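You operate a simulated robot arm through the tools that you are given. There is no shell and no other tool. Be economical: measure what you need, move in short steps, check, and stop when the job is done.

You run a simulated two-armed robot. Do the job below in one go: nothing can be reset, and whatever is moved stays where it is left.

TASK
Wipe up the spill on the card bench with the cloth and put it back.

The check looks at the end state, three seconds after you hand in, the way a careful person would. Anything else that was tipped, shoved, dropped, spilled or broken makes it a failure. Flat cloth is picked up by pressing the open fingertips on it (5 to 10 N) and closing them slowly along it; thin cloth reads only 2 to 8 mm in the jaws.

THE ROBOT
Two 7-joint arms with two-finger parallel grippers on one trunk, on a base that drives. Base frame: it is fixed to the floor where the robot stands at the start and does not move with it; the origin is under the middle of the robot, x ahead of it, y to its left, z up. Lengths are in mm, angles in rad, forces in N, time in s.
The left shoulder is at the start at [50, 209, 1196], the right one opposite. With the tool pointing down near the work surface each hand reaches from about 200 to 900 mm from the robot's upright axis, wherever it stands, measured 20 degrees to its own side. Payload 4.4 kg a hand.
The tool frame of a hand sits at the grasp point between the pads (the TCP): z along the fingers, y along the line on which they close. The tips reach 23 mm beyond it. Largest opening 94 mm; finger width 38, thickness 10; the body of the gripper, 54 by 96 mm, starts 39 mm behind the TCP.
Orientation is that of the tool frame in the base frame, as a unit quaternion [w, x, y, z]. With the fingers straight down and closing along the base's y, the tool's x points along the base's -x, its y along +y and its z along -z.

THE INTERFACE
- The arms move only by the tool move_arm. It takes "left_series", "right_series" or both (then of equal length, played together; a hand with none holds still); each is a list of rows, each a list of 3 entries, a list of its own where there are three numbers: the gripper command, from -1 (shut) to 1 (fully open), values between in proportion, then the shift along the base's x, y, z in units of 30 mm (1.0 is 30 mm), then the turn, a rotation vector about the base's x, y, z in units of 5 degrees (1.0 is 5 degrees). In form: [[fingers, [dx, dy, dz], [rx, ry, rz]], ...]. A call has 1 to 8 rows; each row shifts and turns the commanded pose from where the row before left it. A call with a number of a shift or a turn outside -1 to 1 is refused whole. Rows are played at 5 a second. More than 50 mm and 0.15 rad between two rows, or a gripper value outside its range, and nothing of the call is played. A pose out of reach is approached as far as the arm can. The call stops where the force on the tool passes 40 N (or 10 N more than at its start, if that is more) or the arm is blocked; 0.2 s more then pass. The fingers move at their own pace (about 108 mm/s each) and stop on an object; they squeeze with about 44 N. The grip force told is the motor's: it shows also when the fingers shut on nothing. Time passes only in rows, and 0.2 s behind the last, so rows that do not move let the fingers close. It gives the time, the measured TCP pose, the force on the tool (base axes), the opening and the grip force at its end, in the units of the frame above (readings bear some noise), with the torque about the TCP (base axes, N m) and any sound that the robot's microphone picked up.
- Cameras (640 x 400 px; columns grow to the right, rows downward): "scene" is now at [135.5, -50.3, 1359.9]; the picture's right is [-0.62, -0.78, 0.00], its down [-0.51, 0.40, -0.76] and it looks along [0.60, -0.47, -0.65] (base axes); focal length 274 px, centre (320, 200). "left" rides on the left gripper at [87, -16, -75] in its tool frame; the picture's right is [0.18, 0.98, 0.00], its down [-0.58, 0.11, -0.81] and it looks along [-0.79, 0.15, 0.59] (tool axes); focal length 243 px, centre (320, 200). "right" rides on the right gripper at [86, 16, -75] in its tool frame; the picture's right is [-0.18, 0.98, 0.00], its down [-0.58, -0.11, -0.81] and it looks along [-0.79, -0.15, 0.59] (tool axes); focal length 243 px, centre (320, 200). There is no depth. A picture from a camera that has moved, and an enlarged one, comes with that camera's place and axes in the base frame and with its lens.
- snapshot(camera): a new picture of that camera. The clock stands still meanwhile.
- lift_body(by): slides the trunk up (or, below 0, down) by that many mm; the arms and the scene camera ride with it, the base frame stays. It gives what a move gives, with no picture.
- drive_base(legs): drives the robot by 1 to 6 legs, each [ahead, left, turn to the left] in mm, mm and rad, along the robot's own axes; the way and the turn of a leg run together, so that a leg with both is an arc; at most 1500 mm and 3.142 rad a leg. The arms and the cameras ride along, it lands a little off, and it stops where it bumps. It gives what a move gives.
- head_to(pan, tilt): turns the head with the scene camera to pan (to the left, within 1.396 rad either way) and tilt (down, from -0.506 to 1.204), counted from straight ahead of the robot. It gives what a move gives.
- close_up(camera, box): a new picture of the part [left, top, right, bottom] of that camera's present view, enlarged. The clock stands still meanwhile.
- job_done(): hands the job in; it is judged then, once.

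Go step by step. Nothing tells you exact positions but the pictures and the camera data: compare them with the known pose of the tool, close in by small moves and look again before you grip or let go. The budget is 120 turns and 108 pictures, counting those below and the enlarged ones. Unless the task says otherwise, let go and move clear before handing in, and close with one line.

The tools are called after "Emit:" by a JSON object that holds its "name" and its "arguments". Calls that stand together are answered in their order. move_arm: Moves the arms, as the interface text tells. Its arguments: {"type":"object","properties":{"left_series":{"type":"array","items":{"type":"array"}},"right_series":{"type":"array","items":{"type":"array"}}},"required":[]} The other tools are called the same way: lift_body (by) slides the trunk up or down; drive_base (legs) drives the base; head_to (pan, tilt) turns the head that bears the scene camera; snapshot (camera) takes a picture; close_up (camera, box) takes an enlarged picture of a part of a camera's view; job_done () hands the job in.

At the start:

```text
time: 0.0
left_tcp_pos: [584.2, -81.2, 1157.4]
left_orientation: [0.0, -0.001, 1.0, 0.0]
left_force: [0.5, 0.4, -0.5]
left_wrist_torque: [0.01, 0.01, 0.01]
left_opening: 93.7
left_finger_force: 0.1
right_tcp_pos: [320.4, -462.3, 1095.0]
right_orientation: [0.0, 0.0, 1.0, 0.0]
right_force: [-0.9, -0.3, -0.4]
right_wrist_torque: [-0.01, 0.01, -0.04]
right_opening: 93.9
right_finger_force: 0.0
trunk travel left (down, up): [-275.0, 288.0]
robot x, y, heading: [2.6, 2.4, -0.003]
head pan, tilt: [-0.668, 0.705]
```

scene: 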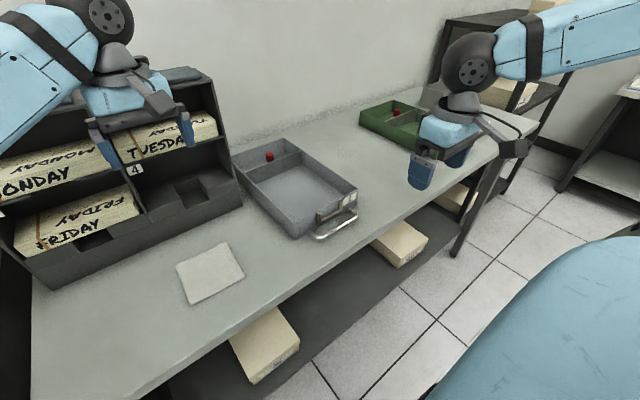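
right: 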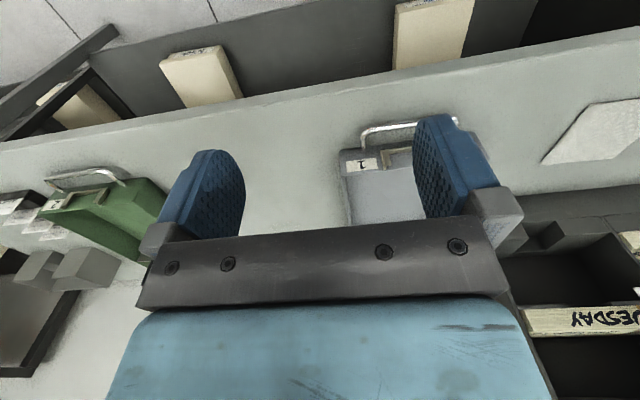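
left: 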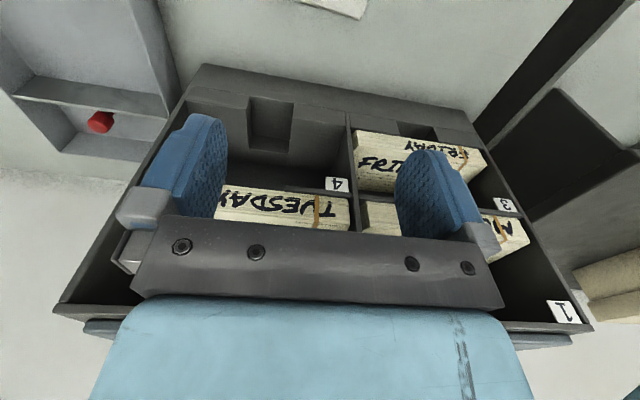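

I see a bench with a card rack, a grey tray, a green tray and a pale square (probably the cloth), but no clear spill yet. I'll look around in more detail.

Emit:
{"name": "close_up", "arguments": {"camera": "scene", "box": [140, 120, 400, 320]}}

Emit:
{"name": "close_up", "arguments": {"camera": "scene", "box": [340, 60, 540, 190]}}

Emit:
{"name": "head_to", "arguments": {"pan": 0.0, "tilt": 0.7}}

Emit:
{"name": "snapshot", "arguments": {"camera": "scene"}}

```text
2.00 times, centred on (270, 220) of scene
camera zoom: at [135.5, -50.3, 1359.9], right [-0.62, -0.78, 0.0], down [-0.51, 0.4, -0.76], along [0.6, -0.47, -0.65], focal length 547 px, centre (420, 160)
```

zoom: 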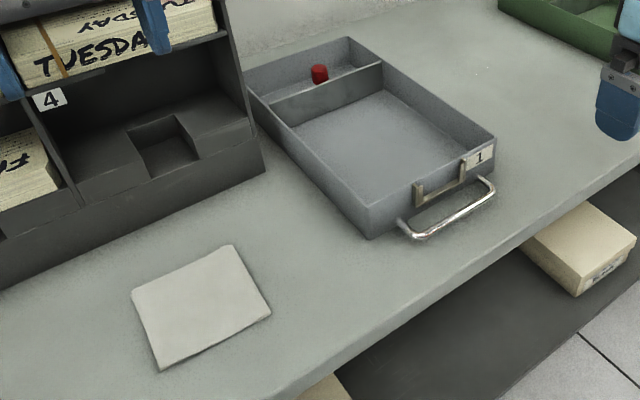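

```text
3.08 times, centred on (440, 125) of scene
camera zoom: at [135.5, -50.3, 1359.9], right [-0.62, -0.78, 0.0], down [-0.51, 0.4, -0.76], along [0.6, -0.47, -0.65], focal length 842 px, centre (-49, 431)
```

zoom: 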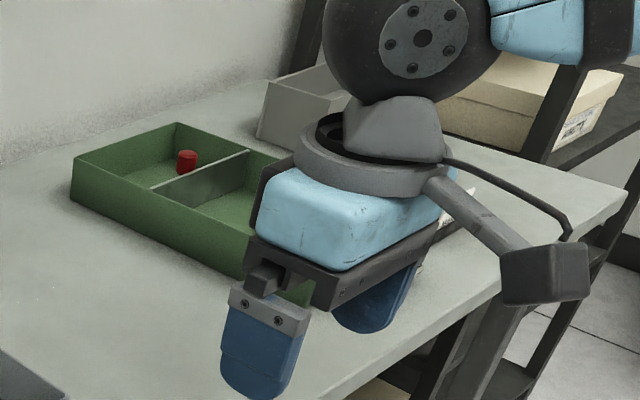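

```text
time: 1.1
left_tcp_pos: [584.1, -83.1, 1157.9]
left_orientation: [0.0, -0.001, 1.0, 0.0]
left_force: [0.4, -0.2, 0.0]
left_wrist_torque: [0.0, -0.03, -0.02]
left_opening: 93.9
left_finger_force: 0.1
right_tcp_pos: [320.4, -463.4, 1096.2]
right_orientation: [0.0, 0.0, 1.0, 0.0]
right_force: [-0.2, -0.2, 0.6]
right_wrist_torque: [0.02, 0.0, 0.02]
right_opening: 93.8
right_finger_force: 0.0
trunk travel left (down, up): [-275.0, 288.0]
robot x, y, heading: [-0.2, -1.3, -0.001]
head pan, tilt: [0.0, 0.7]
```

```text
102 pictures are left
camera scene: at [153.9, 2.2, 1360.3], right [0.0, -1.0, 0.0], down [-0.64, 0.0, -0.76], along [0.76, 0.0, -0.64], focal length 274 px, centre (320, 200)
```

scene: 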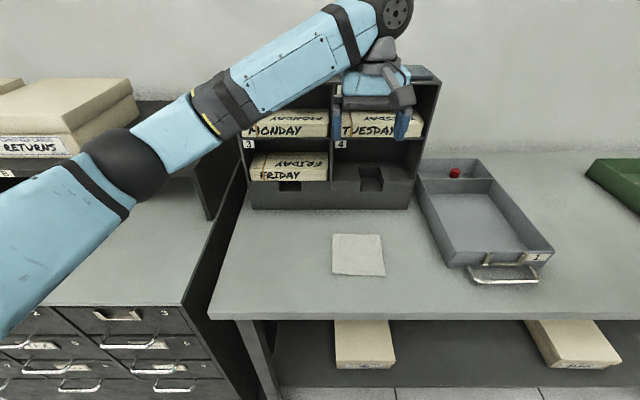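

No puddle so far; I'll look wider, left and right.

Emit:
{"name": "head_to", "arguments": {"pan": -1.2, "tilt": 0.6}}

Emit:
{"name": "snapshot", "arguments": {"camera": "scene"}}

Emit:
{"name": "head_to", "arguments": {"pan": 1.0, "tilt": 0.6}}

Emit:
{"name": "snapshot", "arguments": {"camera": "scene"}}

Emit:
{"name": "head_to", "arguments": {"pan": 0.0, "tilt": 0.9}}

Emit:
{"name": "close_up", "arguments": {"camera": "scene", "box": [200, 100, 600, 350]}}

```text
time: 2.5
left_tcp_pos: [584.6, -81.6, 1156.4]
left_orientation: [0.001, -0.001, 1.0, 0.0]
left_force: [0.7, 0.0, -0.6]
left_wrist_torque: [0.0, 0.04, -0.02]
left_opening: 94.0
left_finger_force: 0.1
right_tcp_pos: [321.0, -463.9, 1095.0]
right_orientation: [0.0, 0.0, 1.0, -0.001]
right_force: [0.0, 0.4, 0.3]
right_wrist_torque: [0.0, -0.03, 0.01]
right_opening: 94.0
right_finger_force: 0.1
trunk travel left (down, up): [-275.0, 288.0]
robot x, y, heading: [-0.0, 0.5, -0.001]
head pan, tilt: [-1.201, 0.6]
```

```text
101 pictures are left
camera scene: at [101.0, -80.1, 1369.0], right [-0.93, -0.36, 0.0], down [-0.2, 0.53, -0.83], along [0.3, -0.77, -0.56], focal length 274 px, centre (320, 200)
```

scene: 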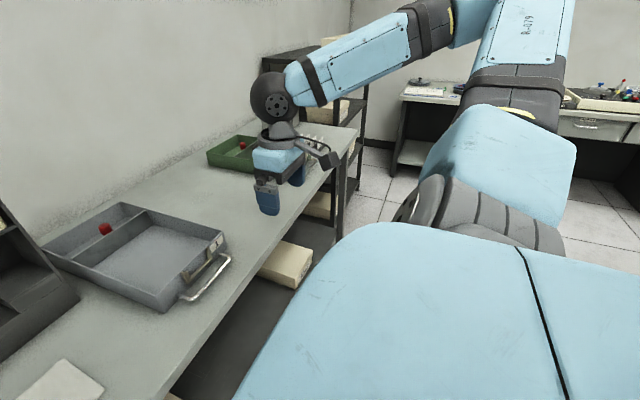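

```text
time: 4.5
left_tcp_pos: [584.5, -82.7, 1157.0]
left_orientation: [0.0, -0.001, 1.0, 0.0]
left_force: [-0.8, 0.1, 0.5]
left_wrist_torque: [-0.01, -0.01, 0.04]
left_opening: 94.1
left_finger_force: 0.0
right_tcp_pos: [321.3, -463.0, 1094.3]
right_orientation: [-0.001, 0.0, 1.0, 0.0]
right_force: [0.4, -1.5, 0.4]
right_wrist_torque: [0.02, 0.01, 0.03]
right_opening: 93.9
right_finger_force: 0.1
trunk travel left (down, up): [-275.0, 288.0]
robot x, y, heading: [-0.9, -0.2, -0.005]
head pan, tilt: [1.0, 0.6]
```

```text
100 pictures are left
camera scene: at [116.8, 76.6, 1369.0], right [0.84, -0.54, 0.0], down [-0.31, -0.48, -0.83], along [0.45, 0.69, -0.56], focal length 274 px, centre (320, 200)
```

scene: 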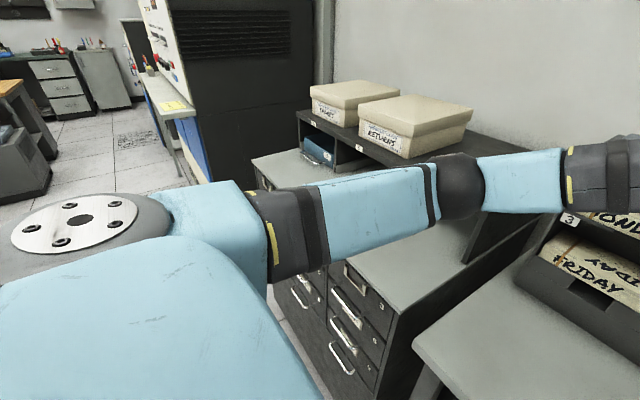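

```text
time: 5.8
left_tcp_pos: [583.3, -82.5, 1158.4]
left_orientation: [0.0, 0.0, 1.0, 0.0]
left_force: [0.0, -0.5, -0.4]
left_wrist_torque: [0.0, -0.03, 0.0]
left_opening: 93.9
left_finger_force: 0.1
right_tcp_pos: [321.7, -463.7, 1095.6]
right_orientation: [0.0, 0.0, 1.0, 0.0]
right_force: [0.2, -0.2, -0.4]
right_wrist_torque: [0.02, -0.03, -0.03]
right_opening: 94.0
right_finger_force: 0.1
trunk travel left (down, up): [-275.0, 288.0]
robot x, y, heading: [-0.1, 4.5, 0.004]
head pan, tilt: [0.0, 0.901]
```

```text
1.60 times, centred on (400, 225) of scene
camera zoom: at [144.5, 2.4, 1344.2], right [0.0, -1.0, 0.0], down [-0.78, 0.0, -0.62], along [0.62, 0.0, -0.78], focal length 438 px, centre (192, 160)
```

zoom: 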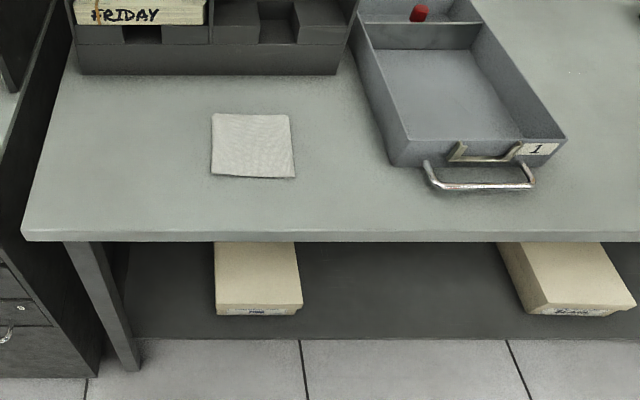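

The cloth (waffle weave) is in front of the rack. Faint specks lie to the right of the grey tray; I'll inspect there and around the green tray.

Emit:
{"name": "head_to", "arguments": {"pan": -0.75, "tilt": 0.6}}

Emit:
{"name": "close_up", "arguments": {"camera": "scene", "box": [240, 60, 480, 210]}}

Emit:
{"name": "close_up", "arguments": {"camera": "right", "box": [0, 100, 320, 300]}}

Emit:
{"name": "close_up", "arguments": {"camera": "right", "box": [200, 60, 440, 230]}}

```text
time: 6.9
left_tcp_pos: [584.5, -81.1, 1157.3]
left_orientation: [0.001, -0.001, 1.0, 0.0]
left_force: [0.8, 0.1, -0.1]
left_wrist_torque: [-0.03, 0.02, -0.01]
left_opening: 94.2
left_finger_force: 0.1
right_tcp_pos: [320.8, -463.7, 1096.2]
right_orientation: [0.0, 0.0, 1.0, 0.0]
right_force: [-1.1, 0.0, 0.1]
right_wrist_torque: [-0.04, -0.02, -0.01]
right_opening: 93.9
right_finger_force: 0.1
trunk travel left (down, up): [-275.0, 288.0]
robot x, y, heading: [-2.3, -1.3, 0.002]
head pan, tilt: [-0.75, 0.6]
```

```text
2.67 times, centred on (360, 135) of scene
camera zoom: at [133.7, -57.9, 1368.9], right [-0.68, -0.73, 0.0], down [-0.41, 0.39, -0.82], along [0.6, -0.56, -0.57], focal length 729 px, centre (213, 373)
```

zoom: 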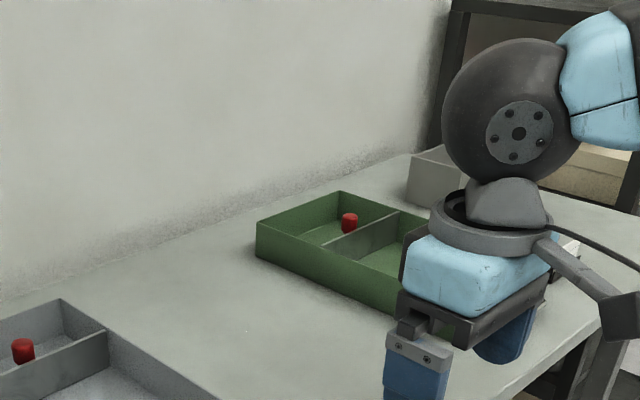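

```text
2.00 times, centred on (160, 200) of right
camera zoom: at [234.3, -447.1, 1170.8], right [0.18, 0.98, 0.0], down [0.58, -0.11, 0.81], along [0.79, -0.15, -0.59], focal length 485 px, centre (640, 200)
```

zoom: 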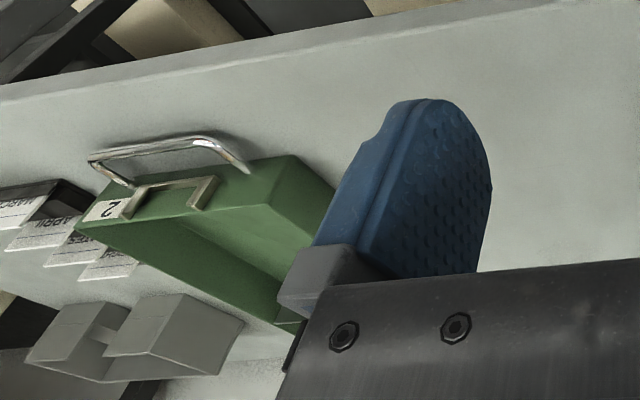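

```text
2.35 times, centred on (320, 145) of right
camera zoom: at [234.3, -447.1, 1170.8], right [0.18, 0.98, 0.0], down [0.58, -0.11, 0.81], along [0.79, -0.15, -0.59], focal length 571 px, centre (320, 329)
```

zoom: 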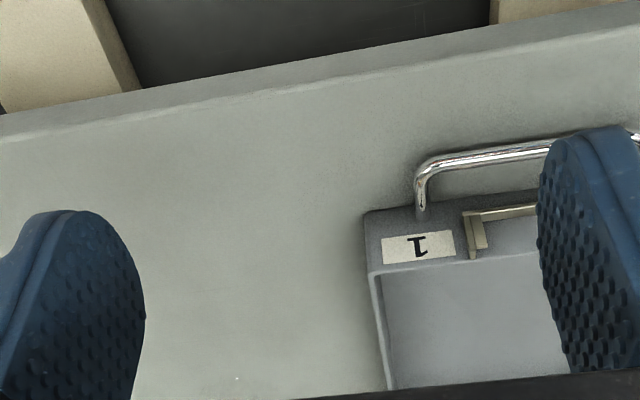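

Emit:
{"name": "close_up", "arguments": {"camera": "scene", "box": [290, 160, 390, 222]}}

Emit:
{"name": "close_up", "arguments": {"camera": "scene", "box": [200, 200, 330, 282]}}

Emit:
{"name": "move_arm", "arguments": {"right_series": [[1, [1, 0, 1], [0, 0, 0]], [1, [1, 0, 1], [0, 0, 0]], [1, [1, 0, 1], [0, 0, 0]], [1, [1, -0.5, 0], [0, 0, 0]], [1, [1, -0.5, 0], [0, 0, 0]], [1, [1, -0.5, 0], [0, 0, 0]]]}}

Emit:
{"name": "snapshot", "arguments": {"camera": "right"}}

```text
6.40 times, centred on (340, 191) of scene
camera zoom: at [133.7, -57.9, 1368.9], right [-0.68, -0.73, 0.0], down [-0.41, 0.39, -0.82], along [0.6, -0.56, -0.57], focal length 1751 px, centre (192, 258)
```

zoom: 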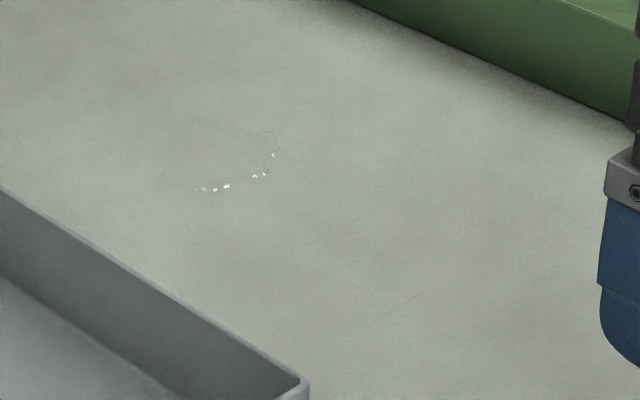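

```text
4.88 times, centred on (265, 241) of scene
camera zoom: at [133.7, -57.9, 1368.9], right [-0.68, -0.73, 0.0], down [-0.41, 0.39, -0.82], along [0.6, -0.56, -0.57], focal length 1334 px, centre (588, -0)
```

zoom: 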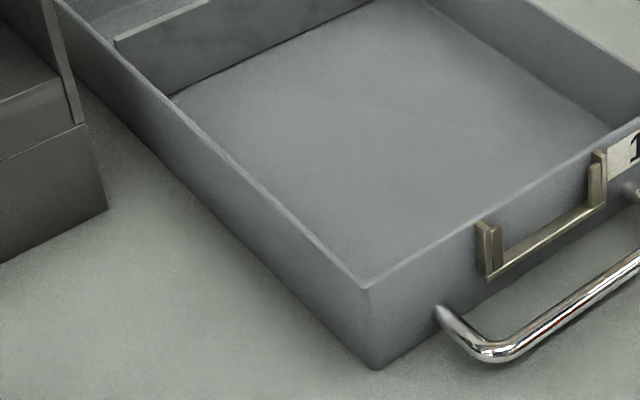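

```text
time: 8.3
left_tcp_pos: [584.3, -82.4, 1155.9]
left_orientation: [0.0, 0.0, 1.0, -0.001]
left_force: [-0.2, -0.6, 0.2]
left_wrist_torque: [0.03, -0.01, 0.0]
left_opening: 93.9
left_finger_force: 0.1
right_tcp_pos: [502.1, -508.6, 1186.4]
right_orientation: [-0.001, 0.001, 1.0, -0.001]
right_force: [0.4, 0.6, 0.7]
right_wrist_torque: [-0.03, 0.01, -0.01]
right_opening: 93.7
right_finger_force: 0.1
trunk travel left (down, up): [-275.0, 288.0]
robot x, y, heading: [3.3, 2.7, -0.001]
head pan, tilt: [-0.75, 0.6]
```

```text
93 pictures are left
camera right: at [415.5, -492.0, 1260.8], right [0.18, 0.98, 0.0], down [0.58, -0.11, 0.81], along [0.79, -0.15, -0.59], focal length 243 px, centre (320, 200)
```

right: 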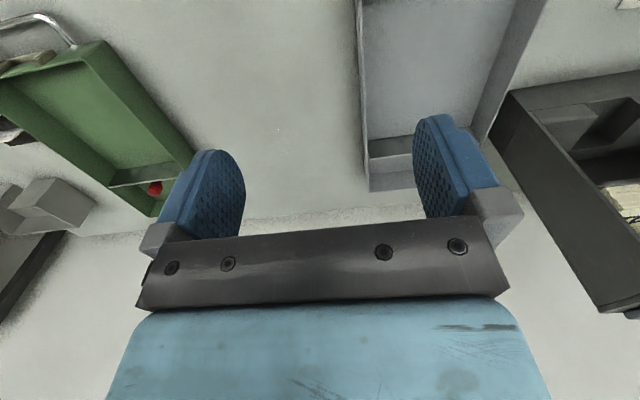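

A clear puddle with glints lies between the two trays. I'll zoom in on it.

Emit:
{"name": "close_up", "arguments": {"camera": "right", "box": [230, 70, 350, 190]}}

Emit:
{"name": "close_up", "arguments": {"camera": "scene", "box": [290, 160, 354, 200]}}

```text
3.33 times, centred on (290, 130) of right
camera zoom: at [415.5, -492.0, 1260.8], right [0.18, 0.98, 0.0], down [0.58, -0.11, 0.81], along [0.79, -0.15, -0.59], focal length 809 px, centre (420, 433)
```

zoom: 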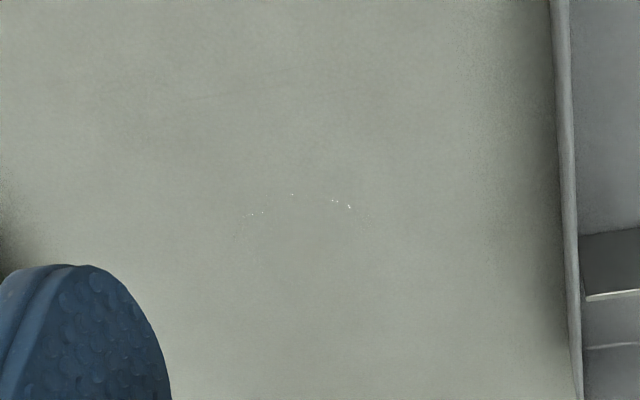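

```text
10.00 times, centred on (322, 180) of scene
camera zoom: at [135.0, -58.0, 1368.7], right [-0.68, -0.73, 0.0], down [-0.41, 0.39, -0.82], along [0.6, -0.56, -0.57], focal length 2735 px, centre (300, 400)
```

zoom: 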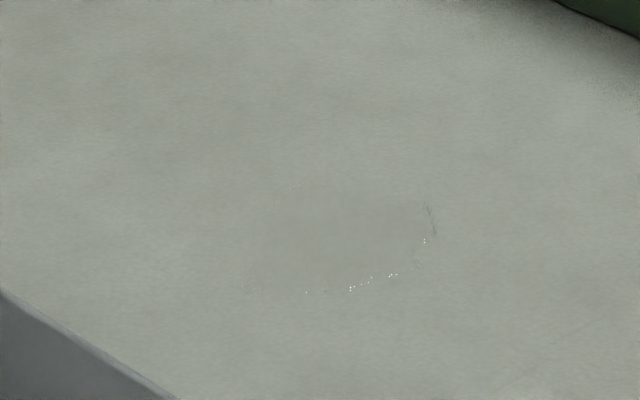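

The spill is a clear puddle about 70 mm across near (700, -605), and the cloth is near (510, -75). The right hand should reach both, so I'll pull the left hand out of the way first.

Emit:
{"name": "move_arm", "arguments": {"left_series": [[1, [0, 0, 1], [0, 0, 0]], [1, [0, 0, 1], [0, 0, 0]], [1, [-1, 0.5, 0.5], [0, 0, 0]], [1, [-1, 1, 0], [0, 0, 0]], [1, [-1, 1, 0], [0, 0, 0]], [1, [-1, 1, 0], [0, 0, 0]], [1, [-1, 1, 0], [0, 0, 0]], [1, [-1, 1, 0], [0, 0, 0]]], "right_series": [[1, [-1, 1, 0], [0, 0, 0]], [1, [-1, 1, 0], [0, 0, 0]], [1, [0, 1, 0], [0, 0, 0]], [1, [0, 1, 0], [0, 0, 0]], [1, [0, 1, 0], [0, 0, 0]], [1, [0, 1, 0], [0, 0, 0]], [1, [0, 1, 0], [0, 0, 0]], [1, [0, 1, 0], [0, 0, 0]]]}}

Emit:
{"name": "head_to", "arguments": {"pan": -0.2, "tilt": 0.8}}

Emit:
{"name": "snapshot", "arguments": {"camera": "scene"}}

Emit:
{"name": "snapshot", "arguments": {"camera": "right"}}

```text
time: 10.1
left_tcp_pos: [406.2, 84.4, 1232.8]
left_orientation: [0.001, -0.001, 1.0, -0.001]
left_force: [1.1, 1.6, 0.8]
left_wrist_torque: [0.0, -0.03, 0.04]
left_opening: 93.7
left_finger_force: 0.1
right_tcp_pos: [438.9, -263.4, 1187.7]
right_orientation: [0.0, -0.001, 1.0, -0.002]
right_force: [-0.1, 1.1, -0.7]
right_wrist_torque: [-0.05, 0.0, -0.04]
right_opening: 93.9
right_finger_force: 0.0
trunk travel left (down, up): [-275.0, 288.0]
robot x, y, heading: [1.5, -0.7, 0.0]
head pan, tilt: [-0.75, 0.6]
```

```text
time: 11.1
left_tcp_pos: [408.4, 83.2, 1233.9]
left_orientation: [0.0, 0.0, 1.0, 0.0]
left_force: [0.3, -0.5, 0.9]
left_wrist_torque: [0.01, 0.0, -0.03]
left_opening: 93.8
left_finger_force: 0.0
right_tcp_pos: [440.0, -267.4, 1187.9]
right_orientation: [0.001, 0.0, 1.0, 0.0]
right_force: [0.2, -0.3, -0.2]
right_wrist_torque: [-0.03, 0.02, 0.01]
right_opening: 93.6
right_finger_force: 0.1
trunk travel left (down, up): [-275.0, 288.0]
robot x, y, heading: [2.3, -1.3, 0.004]
head pan, tilt: [-0.201, 0.799]
```

```text
90 pictures are left
camera scene: at [148.0, -13.6, 1352.1], right [-0.2, -0.98, 0.0], down [-0.7, 0.14, -0.7], along [0.68, -0.14, -0.72], focal length 274 px, centre (320, 200)
```

scene: 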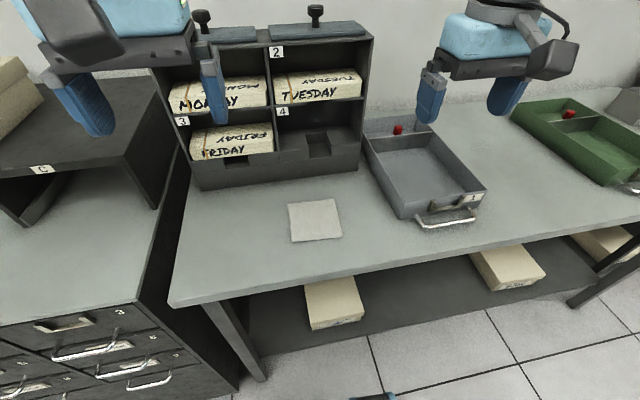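

```text
89 pictures are left
camera right: at [352.1, -251.2, 1262.4], right [0.18, 0.98, 0.0], down [0.58, -0.11, 0.81], along [0.79, -0.15, -0.59], focal length 243 px, centre (320, 200)
```

right: 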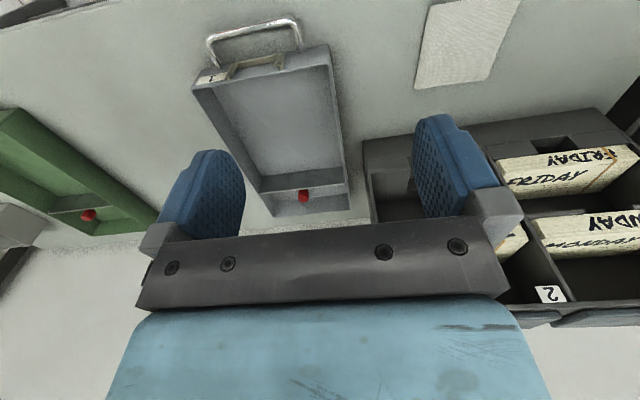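

Cloth is about 107 mm square, centred near (531, -79) on a bench at z≈890. Left hand moves further aside while the right goes above the cloth.

Emit:
{"name": "move_arm", "arguments": {"left_series": [[1, [-0.5, 1, 0.3], [0, 0, 0]], [1, [-0.5, 1, 0.3], [0, 0, 0]], [1, [-0.5, 1, 0.3], [0, 0, 0]], [1, [-0.5, 1, 0], [0, 0, 0]], [1, [0, 0.5, 0], [0, 0, 0]], [1, [0, 0, 0], [0, 0, 0]], [1, [0, 0, 0], [0, 0, 0]]], "right_series": [[0.1, [0.4, 0.9, 0], [0, 0, 0]], [0.1, [0.4, 0.9, 0], [0, 0, 0]], [0.1, [0.4, 0.9, -0.5], [0, 0, 0]], [0.1, [0.4, 0.9, -1], [0, 0, 0]], [0.1, [0.4, 0.9, -1], [0, 0, 0]], [0.1, [0.5, 0.9, -1], [0, 0, 0]], [0.1, [0.5, 0.9, -1], [0, 0, 0]]]}}

Emit:
{"name": "move_arm", "arguments": {"right_series": [[0.1, [0, 0, -1], [0, 0, 0]], [0.1, [0, 0, -1], [0, 0, 0]], [0.1, [0, 0, 0], [0, 0, 0]]]}}

Emit:
{"name": "snapshot", "arguments": {"camera": "scene"}}

Emit:
{"name": "snapshot", "arguments": {"camera": "right"}}

```text
time: 12.7
left_tcp_pos: [343.7, 217.3, 1260.9]
left_orientation: [0.0, -0.001, 1.0, 0.001]
left_force: [0.3, 0.3, 0.1]
left_wrist_torque: [-0.01, -0.02, 0.01]
left_opening: 93.8
left_finger_force: 0.1
right_tcp_pos: [508.9, -133.7, 1067.8]
right_orientation: [0.001, 0.0, 1.0, 0.001]
right_force: [-0.2, 0.3, -0.1]
right_wrist_torque: [-0.01, 0.02, -0.01]
right_opening: 51.8
right_finger_force: 0.0
right hand out of reach, approached as far as the arm can: row 6, 7
trunk travel left (down, up): [-275.0, 288.0]
robot x, y, heading: [-1.2, 1.9, -0.003]
head pan, tilt: [-0.201, 0.799]
```

```text
time: 13.5
left_tcp_pos: [344.2, 216.1, 1261.4]
left_orientation: [0.0, 0.0, 1.0, 0.0]
left_force: [0.0, 0.0, -0.1]
left_wrist_torque: [0.01, -0.02, 0.02]
left_opening: 93.8
left_finger_force: 0.1
right_tcp_pos: [504.2, -151.9, 1013.1]
right_orientation: [0.001, 0.0, 1.0, -0.001]
right_force: [-0.7, -0.1, -0.5]
right_wrist_torque: [-0.01, 0.01, -0.01]
right_opening: 51.5
right_finger_force: 0.0
right hand out of reach, approached as far as the arm can: row 1, 2
trunk travel left (down, up): [-275.0, 288.0]
robot x, y, heading: [0.1, -2.2, -0.001]
head pan, tilt: [-0.201, 0.799]
```

```text
88 pictures are left
camera scene: at [147.8, -13.6, 1352.1], right [-0.2, -0.98, 0.0], down [-0.7, 0.14, -0.7], along [0.68, -0.14, -0.72], focal length 274 px, centre (320, 200)
```

scene: 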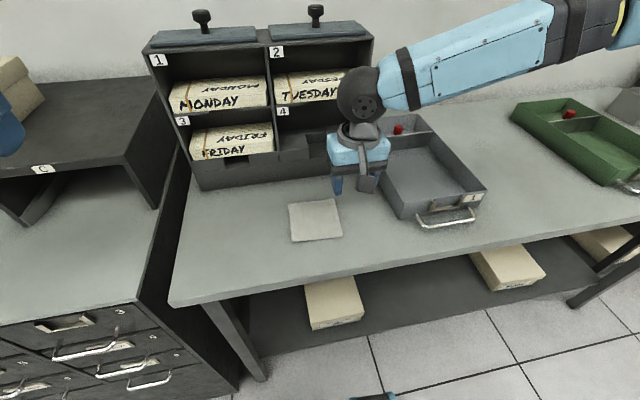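

```text
87 pictures are left
camera right: at [418.3, -136.0, 1087.7], right [0.18, 0.98, 0.0], down [0.58, -0.11, 0.81], along [0.79, -0.15, -0.59], focal length 243 px, centre (320, 200)
```

right: 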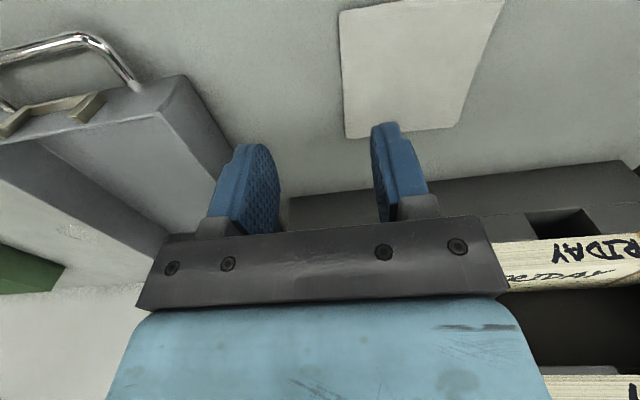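

The right arm can't cross far enough left, so I'll drive the base 140 mm left (hand is well above bench, x clear of the rack), then pick with the right hand.

Emit:
{"name": "drive_base", "arguments": {"legs": [[0, 140, 0]]}}

Emit:
{"name": "move_arm", "arguments": {"right_series": [[0.1, [0, -0.7, 0], [0, 0, 0]], [0.1, [0, -0.7, 0], [0, 0, 0]], [0.1, [0, 0, 0], [0, 0, 0]]]}}

Emit:
{"name": "snapshot", "arguments": {"camera": "right"}}

```text
time: 15.3
left_tcp_pos: [345.9, 350.5, 1260.9]
left_orientation: [-0.001, 0.001, 1.0, 0.0]
left_force: [-0.1, 0.3, 0.7]
left_wrist_torque: [0.03, 0.02, 0.02]
left_opening: 94.0
left_finger_force: 0.1
right_tcp_pos: [505.5, -18.9, 1012.4]
right_orientation: [0.0, 0.002, 1.0, 0.0]
right_force: [0.2, 0.2, 0.7]
right_wrist_torque: [-0.02, 0.02, 0.02]
right_opening: 51.7
right_finger_force: 0.1
trunk travel left (down, up): [-275.0, 288.0]
robot x, y, heading: [-1.0, 138.9, -0.008]
head pan, tilt: [-0.201, 0.799]
```

```text
time: 16.1
left_tcp_pos: [343.9, 351.2, 1261.2]
left_orientation: [0.0, 0.0, 1.0, 0.0]
left_force: [-0.1, 0.0, 0.2]
left_wrist_torque: [-0.02, -0.02, 0.01]
left_opening: 94.0
left_finger_force: 0.1
right_tcp_pos: [507.0, -59.3, 1014.2]
right_orientation: [0.0, 0.002, 1.0, 0.0]
right_force: [-0.1, -0.2, -0.3]
right_wrist_torque: [-0.01, -0.02, 0.01]
right_opening: 51.7
right_finger_force: 0.1
trunk travel left (down, up): [-275.0, 288.0]
robot x, y, heading: [-0.6, 133.9, -0.001]
head pan, tilt: [-0.201, 0.799]
```

```text
86 pictures are left
camera right: at [420.1, -43.5, 1088.8], right [0.19, 0.98, 0.0], down [0.58, -0.11, 0.81], along [0.79, -0.15, -0.59], focal length 243 px, centre (320, 200)
```

right: 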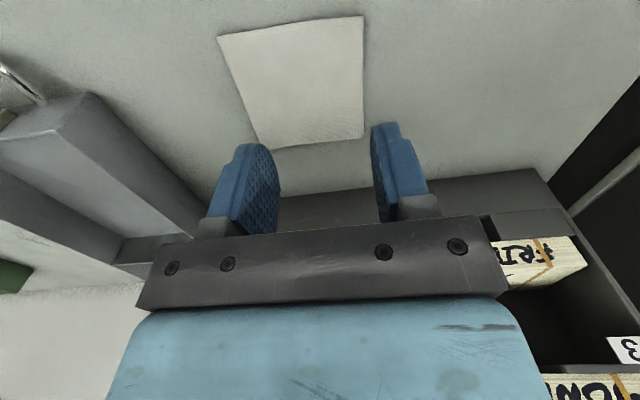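

Cloth centre confirmed at (532, -82). Moving over it and descending.

Emit:
{"name": "move_arm", "arguments": {"right_series": [[0.06, [0.85, -0.75, 0], [0, 0, 0]], [0.06, [0, 0, -1], [0, 0, 0]], [0.06, [0, 0, -1], [0, 0, 0]], [0.06, [0, 0, -0.8], [0, 0, 0]], [0.06, [0, 0, 0], [0, 0, 0]]]}}

Emit:
{"name": "snapshot", "arguments": {"camera": "right"}}

Emit:
{"name": "close_up", "arguments": {"camera": "scene", "box": [280, 90, 480, 270]}}

```text
time: 17.3
left_tcp_pos: [344.5, 351.9, 1261.7]
left_orientation: [0.0, 0.001, 1.0, 0.0]
left_force: [0.5, 0.3, 0.3]
left_wrist_torque: [-0.03, -0.03, -0.01]
left_opening: 94.2
left_finger_force: 0.0
right_tcp_pos: [531.6, -81.4, 928.0]
right_orientation: [-0.001, 0.002, 1.0, 0.001]
right_force: [-0.5, -0.1, -1.1]
right_wrist_torque: [0.01, 0.0, 0.01]
right_opening: 49.9
right_finger_force: 0.0
trunk travel left (down, up): [-275.0, 288.0]
robot x, y, heading: [-3.5, 136.4, -0.008]
head pan, tilt: [-0.201, 0.799]
```

```text
85 pictures are left
camera right: at [444.7, -64.9, 1003.4], right [0.19, 0.98, 0.0], down [0.58, -0.11, 0.81], along [0.79, -0.15, -0.59], focal length 243 px, centre (320, 200)
```

right: 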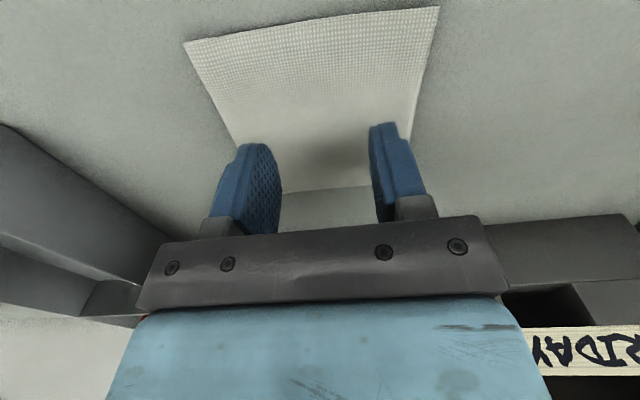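

```text
2.22 times, centred on (380, 180) of scene
camera zoom: at [147.8, 121.3, 1352.1], right [-0.2, -0.98, 0.0], down [-0.7, 0.14, -0.7], along [0.68, -0.14, -0.72], focal length 608 px, centre (187, 244)
```

zoom: 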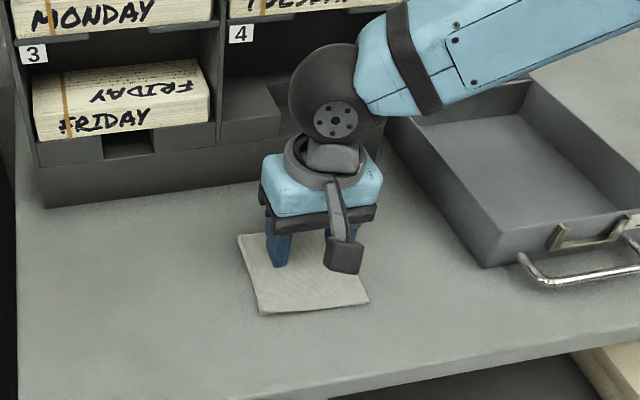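

Well positioned above the cloth. Feeling down for contact.

Emit:
{"name": "move_arm", "arguments": {"right_series": [[0.06, [0, 0, -0.25], [0, 0, 0]], [0.06, [0, 0, 0], [0, 0, 0]]]}}

Emit:
{"name": "move_arm", "arguments": {"right_series": [[0.06, [0, 0, -0.12], [0, 0, 0]], [0.06, [0, 0, 0], [0, 0, 0]]]}}

```text
time: 17.9
left_tcp_pos: [343.8, 351.3, 1261.3]
left_orientation: [0.001, 0.001, 1.0, 0.0]
left_force: [-0.1, 0.5, -0.7]
left_wrist_torque: [-0.02, 0.01, 0.03]
left_opening: 94.0
left_finger_force: 0.0
right_tcp_pos: [531.0, -84.7, 923.1]
right_orientation: [0.0, 0.002, 1.0, 0.001]
right_force: [0.4, -0.6, 0.2]
right_wrist_torque: [0.0, 0.0, 0.02]
right_opening: 49.8
right_finger_force: 0.0
right hand out of reach, approached as far as the arm can: row 1
trunk travel left (down, up): [-275.0, 288.0]
robot x, y, heading: [-4.0, 137.7, -0.002]
head pan, tilt: [-0.201, 0.799]
```

```text
time: 18.5
left_tcp_pos: [344.7, 351.9, 1261.8]
left_orientation: [0.001, 0.001, 1.0, 0.0]
left_force: [-0.4, -1.0, 0.1]
left_wrist_torque: [0.01, -0.01, 0.01]
left_opening: 93.9
left_finger_force: 0.1
right_tcp_pos: [530.4, -86.3, 921.2]
right_orientation: [0.0, 0.002, 1.0, 0.001]
right_force: [0.2, -0.7, 0.1]
right_wrist_torque: [0.0, 0.02, -0.04]
right_opening: 49.9
right_finger_force: 0.0
trunk travel left (down, up): [-275.0, 288.0]
robot x, y, heading: [4.1, 138.2, 0.001]
head pan, tilt: [-0.201, 0.799]
```

Again at the edge of reach; I'll raise, drive 100 mm further left, and shift the hand back over the cloth.

Emit:
{"name": "move_arm", "arguments": {"right_series": [[0.06, [0, 0, 1], [0, 0, 0]], [0.06, [0, 0, 1], [0, 0, 0]], [0.06, [0, 0, 0], [0, 0, 0]]]}}

Emit:
{"name": "drive_base", "arguments": {"legs": [[0, 100, 0]]}}

Emit:
{"name": "move_arm", "arguments": {"right_series": [[0.06, [0, -1, 0], [0, 0, 0]], [0.06, [0, -1, 0], [0, 0, 0]], [0.06, [0, -1, 0], [0, 0, 0]], [0.06, [0, 0, 0], [0, 0, 0]]]}}

```text
time: 19.3
left_tcp_pos: [344.9, 350.8, 1260.6]
left_orientation: [0.0, 0.001, 1.0, 0.0]
left_force: [0.1, -0.3, -0.5]
left_wrist_torque: [-0.01, -0.01, 0.02]
left_opening: 93.7
left_finger_force: 0.1
right_tcp_pos: [530.5, -86.0, 979.3]
right_orientation: [0.0, 0.002, 1.0, -0.001]
right_force: [0.3, -0.2, 0.4]
right_wrist_torque: [-0.03, 0.01, -0.01]
right_opening: 49.6
right_finger_force: 0.0
trunk travel left (down, up): [-275.0, 288.0]
robot x, y, heading: [-2.4, 135.0, -0.003]
head pan, tilt: [-0.201, 0.799]
```

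```text
time: 20.8
left_tcp_pos: [343.2, 450.1, 1260.3]
left_orientation: [0.001, -0.001, 1.0, 0.0]
left_force: [0.3, 0.5, -0.4]
left_wrist_torque: [0.01, 0.01, 0.0]
left_opening: 94.1
left_finger_force: 0.0
right_tcp_pos: [530.2, 12.8, 979.2]
right_orientation: [0.0, 0.0, 1.0, 0.0]
right_force: [0.0, -0.3, -0.4]
right_wrist_torque: [-0.02, 0.0, 0.02]
right_opening: 49.6
right_finger_force: 0.1
trunk travel left (down, up): [-275.0, 288.0]
robot x, y, heading: [-2.5, 233.2, -0.004]
head pan, tilt: [-0.201, 0.799]
```

```text
time: 21.8
left_tcp_pos: [345.1, 448.9, 1262.2]
left_orientation: [0.001, -0.001, 1.0, 0.0]
left_force: [0.0, -0.1, -0.4]
left_wrist_torque: [-0.04, 0.03, 0.02]
left_opening: 94.1
left_finger_force: 0.0
right_tcp_pos: [530.8, -75.6, 980.9]
right_orientation: [-0.001, 0.001, 1.0, 0.001]
right_force: [-0.2, 0.3, 0.8]
right_wrist_torque: [0.01, -0.03, 0.01]
right_opening: 49.8
right_finger_force: 0.0
trunk travel left (down, up): [-275.0, 288.0]
robot x, y, heading: [2.2, 232.3, -0.002]
head pan, tilt: [-0.201, 0.799]
```

Now descend again.

Emit:
{"name": "move_arm", "arguments": {"right_series": [[0.06, [0, -0.2, -1], [0, 0, 0]], [0.06, [0, 0, -0.9], [0, 0, 0]], [0.06, [0, 0, -0.1], [0, 0, 0]], [0.06, [0, 0, 0], [0, 0, 0]]]}}

Emit:
{"name": "move_arm", "arguments": {"right_series": [[0.06, [0, 0, -0.12], [0, 0, 0]], [0.06, [0, 0, 0], [0, 0, 0]]]}}

Emit:
{"name": "move_arm", "arguments": {"right_series": [[0.06, [0, 0, -0.1], [0, 0, 0]], [0.06, [0, 0, 0], [0, 0, 0]]]}}

```text
time: 22.8
left_tcp_pos: [343.9, 449.0, 1261.2]
left_orientation: [-0.001, 0.0, 1.0, 0.0]
left_force: [0.2, 0.6, 1.0]
left_wrist_torque: [-0.04, -0.02, 0.0]
left_opening: 94.0
left_finger_force: 0.1
right_tcp_pos: [530.2, -82.2, 920.6]
right_orientation: [0.001, 0.0, 1.0, 0.0]
right_force: [0.4, -0.3, -0.3]
right_wrist_torque: [0.02, -0.01, 0.01]
right_opening: 49.8
right_finger_force: 0.1
trunk travel left (down, up): [-275.0, 288.0]
robot x, y, heading: [-1.4, 229.2, 0.002]
head pan, tilt: [-0.201, 0.799]
```

```text
time: 23.4
left_tcp_pos: [344.9, 449.0, 1260.6]
left_orientation: [0.0, -0.001, 1.0, 0.0]
left_force: [0.0, 0.6, 0.4]
left_wrist_torque: [-0.03, 0.02, -0.01]
left_opening: 94.1
left_finger_force: 0.0
right_tcp_pos: [529.5, -82.7, 916.6]
right_orientation: [0.0, 0.001, 1.0, 0.0]
right_force: [-0.5, -0.1, 0.2]
right_wrist_torque: [-0.01, 0.03, -0.02]
right_opening: 49.5
right_finger_force: 0.0
trunk travel left (down, up): [-275.0, 288.0]
robot x, y, heading: [0.7, 230.3, -0.003]
head pan, tilt: [-0.201, 0.799]
```

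```text
time: 24.0
left_tcp_pos: [344.3, 448.7, 1261.4]
left_orientation: [0.0, -0.001, 1.0, -0.001]
left_force: [0.8, 0.5, -0.5]
left_wrist_torque: [-0.01, 0.03, -0.01]
left_opening: 93.9
left_finger_force: 0.1
right_tcp_pos: [529.5, -82.8, 914.2]
right_orientation: [0.0, 0.0, 1.0, -0.001]
right_force: [-0.1, -0.4, 0.4]
right_wrist_torque: [0.03, 0.03, 0.01]
right_opening: 49.8
right_finger_force: 0.1
trunk travel left (down, up): [-275.0, 288.0]
robot x, y, heading: [-0.5, 233.2, 0.004]
head pan, tilt: [-0.201, 0.799]
```

Emit:
{"name": "move_arm", "arguments": {"right_series": [[0.06, [0, 0, -0.1], [0, 0, 0]], [0.06, [0, 0, 0], [0, 0, 0]]]}}

Emit:
{"name": "move_arm", "arguments": {"right_series": [[0.06, [0, 0, -0.1], [0, 0, 0]], [0.06, [0, 0, 0], [0, 0, 0]]]}}

Emit:
{"name": "close_up", "arguments": {"camera": "right", "box": [160, 0, 480, 200]}}

```text
time: 24.6
left_tcp_pos: [344.8, 448.1, 1260.1]
left_orientation: [0.001, -0.001, 1.0, -0.001]
left_force: [-0.1, -1.1, -0.1]
left_wrist_torque: [-0.01, 0.03, 0.01]
left_opening: 94.1
left_finger_force: 0.0
right_tcp_pos: [530.2, -82.7, 910.7]
right_orientation: [0.0, 0.0, 1.0, 0.001]
right_force: [-0.1, -0.5, -0.1]
right_wrist_torque: [-0.01, -0.01, -0.04]
right_opening: 50.0
right_finger_force: 0.0
trunk travel left (down, up): [-275.0, 288.0]
robot x, y, heading: [-1.7, 230.3, -0.002]
head pan, tilt: [-0.201, 0.799]
```

```text
time: 25.2
left_tcp_pos: [343.3, 448.1, 1261.4]
left_orientation: [0.0, -0.001, 1.0, 0.001]
left_force: [-0.2, 0.1, -0.1]
left_wrist_torque: [0.02, -0.03, 0.0]
left_opening: 94.0
left_finger_force: 0.0
right_tcp_pos: [529.3, -84.3, 906.3]
right_orientation: [0.0, 0.0, 1.0, 0.0]
right_force: [-0.8, 0.0, 0.4]
right_wrist_torque: [0.0, 0.0, -0.01]
right_opening: 49.7
right_finger_force: 0.2
trunk travel left (down, up): [-275.0, 288.0]
robot x, y, heading: [1.0, 231.8, -0.003]
head pan, tilt: [-0.201, 0.799]
```

```text
2.00 times, centred on (320, 100) of right
camera zoom: at [443.0, -67.0, 981.8], right [0.18, 0.98, 0.0], down [0.58, -0.11, 0.81], along [0.79, -0.15, -0.59], focal length 485 px, centre (320, 400)
```

zoom: 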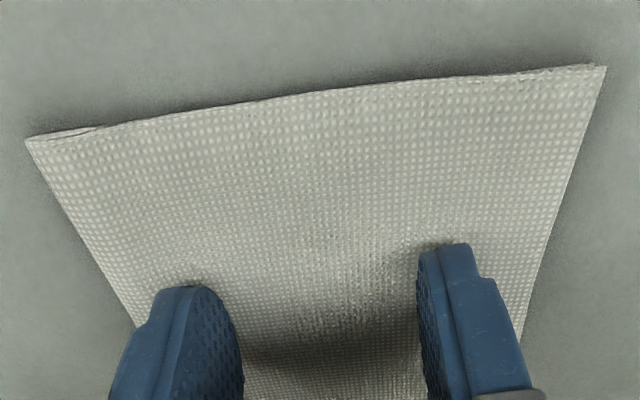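

Not yet touching; continuing down in 2-3 mm steps.

Emit:
{"name": "move_arm", "arguments": {"right_series": [[0.06, [0, 0, -0.1], [0, 0, 0]], [0.06, [0, 0, 0], [0, 0, 0]]]}}

Emit:
{"name": "move_arm", "arguments": {"right_series": [[0.06, [0, 0, -0.1], [0, 0, 0]], [0.06, [0, 0, 0], [0, 0, 0]]]}}

Emit:
{"name": "move_arm", "arguments": {"right_series": [[0.06, [0, 0, -0.08], [0, 0, 0]], [0.06, [0, 0, 0], [0, 0, 0]]]}}

```text
time: 25.8
left_tcp_pos: [343.3, 447.2, 1262.1]
left_orientation: [0.0, -0.002, 1.0, 0.0]
left_force: [-0.5, 0.1, -0.8]
left_wrist_torque: [-0.01, 0.01, 0.0]
left_opening: 93.8
left_finger_force: 0.1
right_tcp_pos: [531.2, -82.7, 904.9]
right_orientation: [0.001, 0.0, 1.0, 0.0]
right_force: [0.3, -0.4, 9.0]
right_wrist_torque: [-0.05, 0.0, 0.03]
right_opening: 49.7
right_finger_force: 0.1
trunk travel left (down, up): [-275.0, 288.0]
robot x, y, heading: [0.8, 229.1, 0.003]
head pan, tilt: [-0.201, 0.799]
```

```text
time: 26.4
left_tcp_pos: [341.6, 450.0, 1262.5]
left_orientation: [0.002, -0.001, 1.0, -0.001]
left_force: [-0.1, -0.2, -0.1]
left_wrist_torque: [-0.01, -0.01, -0.01]
left_opening: 94.1
left_finger_force: 0.0
right_tcp_pos: [529.4, -82.2, 904.5]
right_orientation: [0.004, -0.001, 1.0, 0.0]
right_force: [4.8, -6.8, 38.9]
right_wrist_torque: [-0.14, 0.11, 0.02]
right_opening: 49.8
right_finger_force: 0.1
trunk travel left (down, up): [-275.0, 288.0]
robot x, y, heading: [1.6, 230.0, 0.001]
head pan, tilt: [-0.201, 0.799]
```

```text
time: 26.7
left_tcp_pos: [342.5, 449.0, 1260.3]
left_orientation: [0.001, 0.0, 1.0, 0.0]
left_force: [0.1, -0.2, 0.4]
left_wrist_torque: [0.04, 0.02, -0.01]
left_opening: 93.8
left_finger_force: 0.1
right_tcp_pos: [531.5, -83.1, 905.6]
right_orientation: [0.005, 0.0, 1.0, 0.0]
right_force: [-4.6, 0.2, 26.5]
right_wrist_torque: [-0.19, 0.36, -0.03]
right_opening: 49.8
right_finger_force: 0.0
trunk travel left (down, up): [-275.0, 288.0]
robot x, y, heading: [1.8, 233.5, -0.001]
head pan, tilt: [-0.201, 0.799]
stopped in row 1 (right hand): the force on the tool passed its limit at 53 N (the readings are from after the stop); the commanded pose is now the measured one
```

Contact is at TCP z≈905; pressed a bit too hard. Easing to 5–10 N.

Emit:
{"name": "move_arm", "arguments": {"right_series": [[0.06, [0, 0, 0.06], [0, 0, 0]], [0.06, [0, 0, 0], [0, 0, 0]]]}}

```text
time: 27.3
left_tcp_pos: [343.6, 448.7, 1261.7]
left_orientation: [0.001, -0.001, 1.0, 0.0]
left_force: [0.4, 0.9, 0.4]
left_wrist_torque: [-0.05, -0.03, -0.04]
left_opening: 93.8
left_finger_force: 0.1
right_tcp_pos: [529.9, -83.3, 905.7]
right_orientation: [0.003, 0.0, 1.0, 0.0]
right_force: [-1.6, 2.2, 13.9]
right_wrist_torque: [-0.01, 0.07, -0.02]
right_opening: 49.9
right_finger_force: 0.1
trunk travel left (down, up): [-275.0, 288.0]
robot x, y, heading: [0.1, 234.2, -0.001]
head pan, tilt: [-0.201, 0.799]
```

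Emit:
{"name": "move_arm", "arguments": {"right_series": [[0.06, [0, 0, 0.02], [0, 0, 0]], [-0.1, [0, 0, 0], [0, 0, 0]], [-0.25, [0, 0, 0], [0, 0, 0]], [-0.4, [0, 0, 0], [0, 0, 0]], [-0.55, [0, 0, 0], [0, 0, 0]], [-0.7, [0, 0, 0], [0, 0, 0]], [-0.85, [0, 0, 0], [0, 0, 0]], [-1, [0, 0, 0], [0, 0, 0]]]}}

Emit:
{"name": "move_arm", "arguments": {"right_series": [[-1, [0, 0, 0], [0, 0, 0]], [-1, [0, 0, 0.3], [0, 0, 0]], [-1, [0, 0, 0], [0, 0, 0]]]}}

Emit:
{"name": "snapshot", "arguments": {"camera": "right"}}

Emit:
{"name": "close_up", "arguments": {"camera": "scene", "box": [280, 90, 480, 270]}}

```text
time: 29.1
left_tcp_pos: [343.3, 449.8, 1261.6]
left_orientation: [0.0, 0.0, 1.0, 0.0]
left_force: [0.3, -0.4, -0.6]
left_wrist_torque: [0.0, 0.02, 0.0]
left_opening: 93.8
left_finger_force: 0.0
right_tcp_pos: [531.3, -83.6, 905.6]
right_orientation: [0.002, 0.0, 1.0, 0.0]
right_force: [-1.0, -0.2, 8.1]
right_wrist_torque: [0.0, 0.03, -0.01]
right_opening: 3.4
right_finger_force: 43.9
trunk travel left (down, up): [-275.0, 288.0]
robot x, y, heading: [4.7, 234.7, 0.004]
head pan, tilt: [-0.201, 0.799]
```

```text
time: 29.9
left_tcp_pos: [344.5, 448.0, 1261.9]
left_orientation: [0.0, -0.001, 1.0, 0.0]
left_force: [-0.3, -0.2, -0.1]
left_wrist_torque: [0.03, 0.02, 0.01]
left_opening: 94.1
left_finger_force: 0.1
right_tcp_pos: [532.7, -82.6, 912.0]
right_orientation: [0.003, 0.0, 1.0, 0.001]
right_force: [0.2, -0.6, 0.5]
right_wrist_torque: [-0.03, 0.0, -0.04]
right_opening: 3.6
right_finger_force: 44.2
trunk travel left (down, up): [-275.0, 288.0]
robot x, y, heading: [-0.2, 232.2, -0.002]
head pan, tilt: [-0.201, 0.799]
```

```text
82 pictures are left
camera right: at [444.3, -66.7, 987.4], right [0.18, 0.98, 0.0], down [0.58, -0.11, 0.81], along [0.8, -0.15, -0.59], focal length 243 px, centre (320, 200)
```

right: 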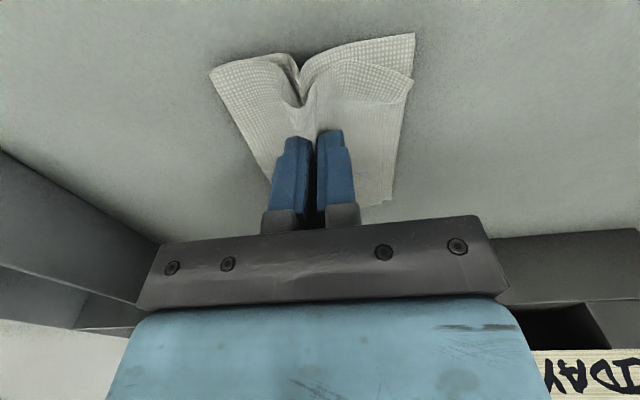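

```text
2.22 times, centred on (380, 180) of scene
camera zoom: at [148.5, 217.8, 1352.0], right [-0.2, -0.98, 0.0], down [-0.7, 0.14, -0.7], along [0.68, -0.14, -0.72], focal length 608 px, centre (187, 244)
```

zoom: 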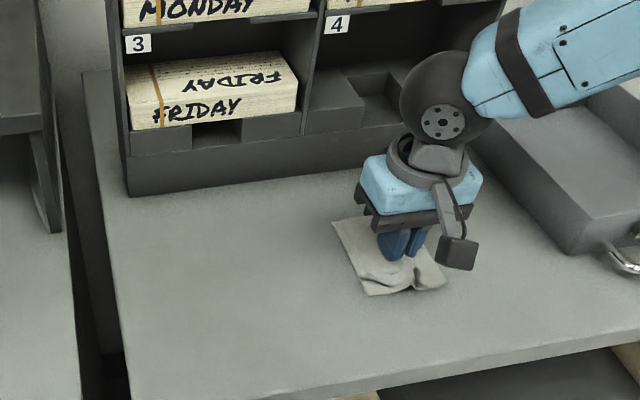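

The cloth is gripped (3.5 mm). Lifting to check the hold.

Emit:
{"name": "move_arm", "arguments": {"right_series": [[-1, [0, 0, 1], [0, 0, 0]], [-1, [0, 0, 1], [0, 0, 0]], [-1, [0, 0, 1], [0, 0, 0]], [-1, [0, 0, 1], [0, 0, 0]], [-1, [0, 0, 1], [0, 0, 0]], [-1, [0, 0, 0], [0, 0, 0]]]}}

Emit:
{"name": "snapshot", "arguments": {"camera": "right"}}

Emit:
{"name": "close_up", "arguments": {"camera": "scene", "box": [280, 60, 480, 240]}}

```text
time: 31.3
left_tcp_pos: [345.0, 447.5, 1260.1]
left_orientation: [0.0, -0.001, 1.0, 0.0]
left_force: [0.3, -0.7, 0.8]
left_wrist_torque: [0.04, 0.01, 0.0]
left_opening: 93.8
left_finger_force: 0.1
right_tcp_pos: [531.9, -84.3, 1064.1]
right_orientation: [0.003, 0.0, 1.0, 0.0]
right_force: [0.5, -0.6, -0.1]
right_wrist_torque: [-0.02, 0.01, -0.02]
right_opening: 3.6
right_finger_force: 44.4
trunk travel left (down, up): [-275.0, 288.0]
robot x, y, heading: [3.8, 230.5, -0.003]
head pan, tilt: [-0.201, 0.799]
```

```text
80 pictures are left
camera right: at [444.5, -68.0, 1138.4], right [0.18, 0.98, 0.0], down [0.58, -0.11, 0.81], along [0.8, -0.15, -0.59], focal length 243 px, centre (320, 200)
```

right: 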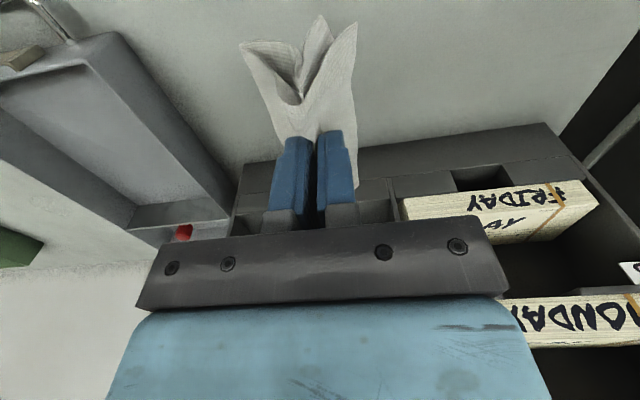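

```text
2.22 times, centred on (380, 150) of scene
camera zoom: at [148.9, 217.6, 1352.0], right [-0.2, -0.98, 0.0], down [-0.7, 0.14, -0.7], along [0.68, -0.14, -0.72], focal length 608 px, centre (187, 311)
```

zoom: 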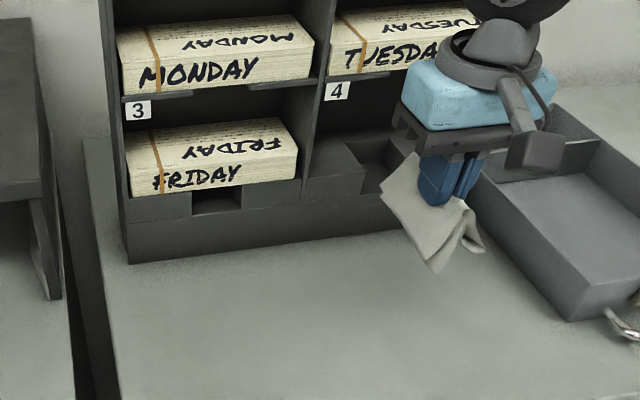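

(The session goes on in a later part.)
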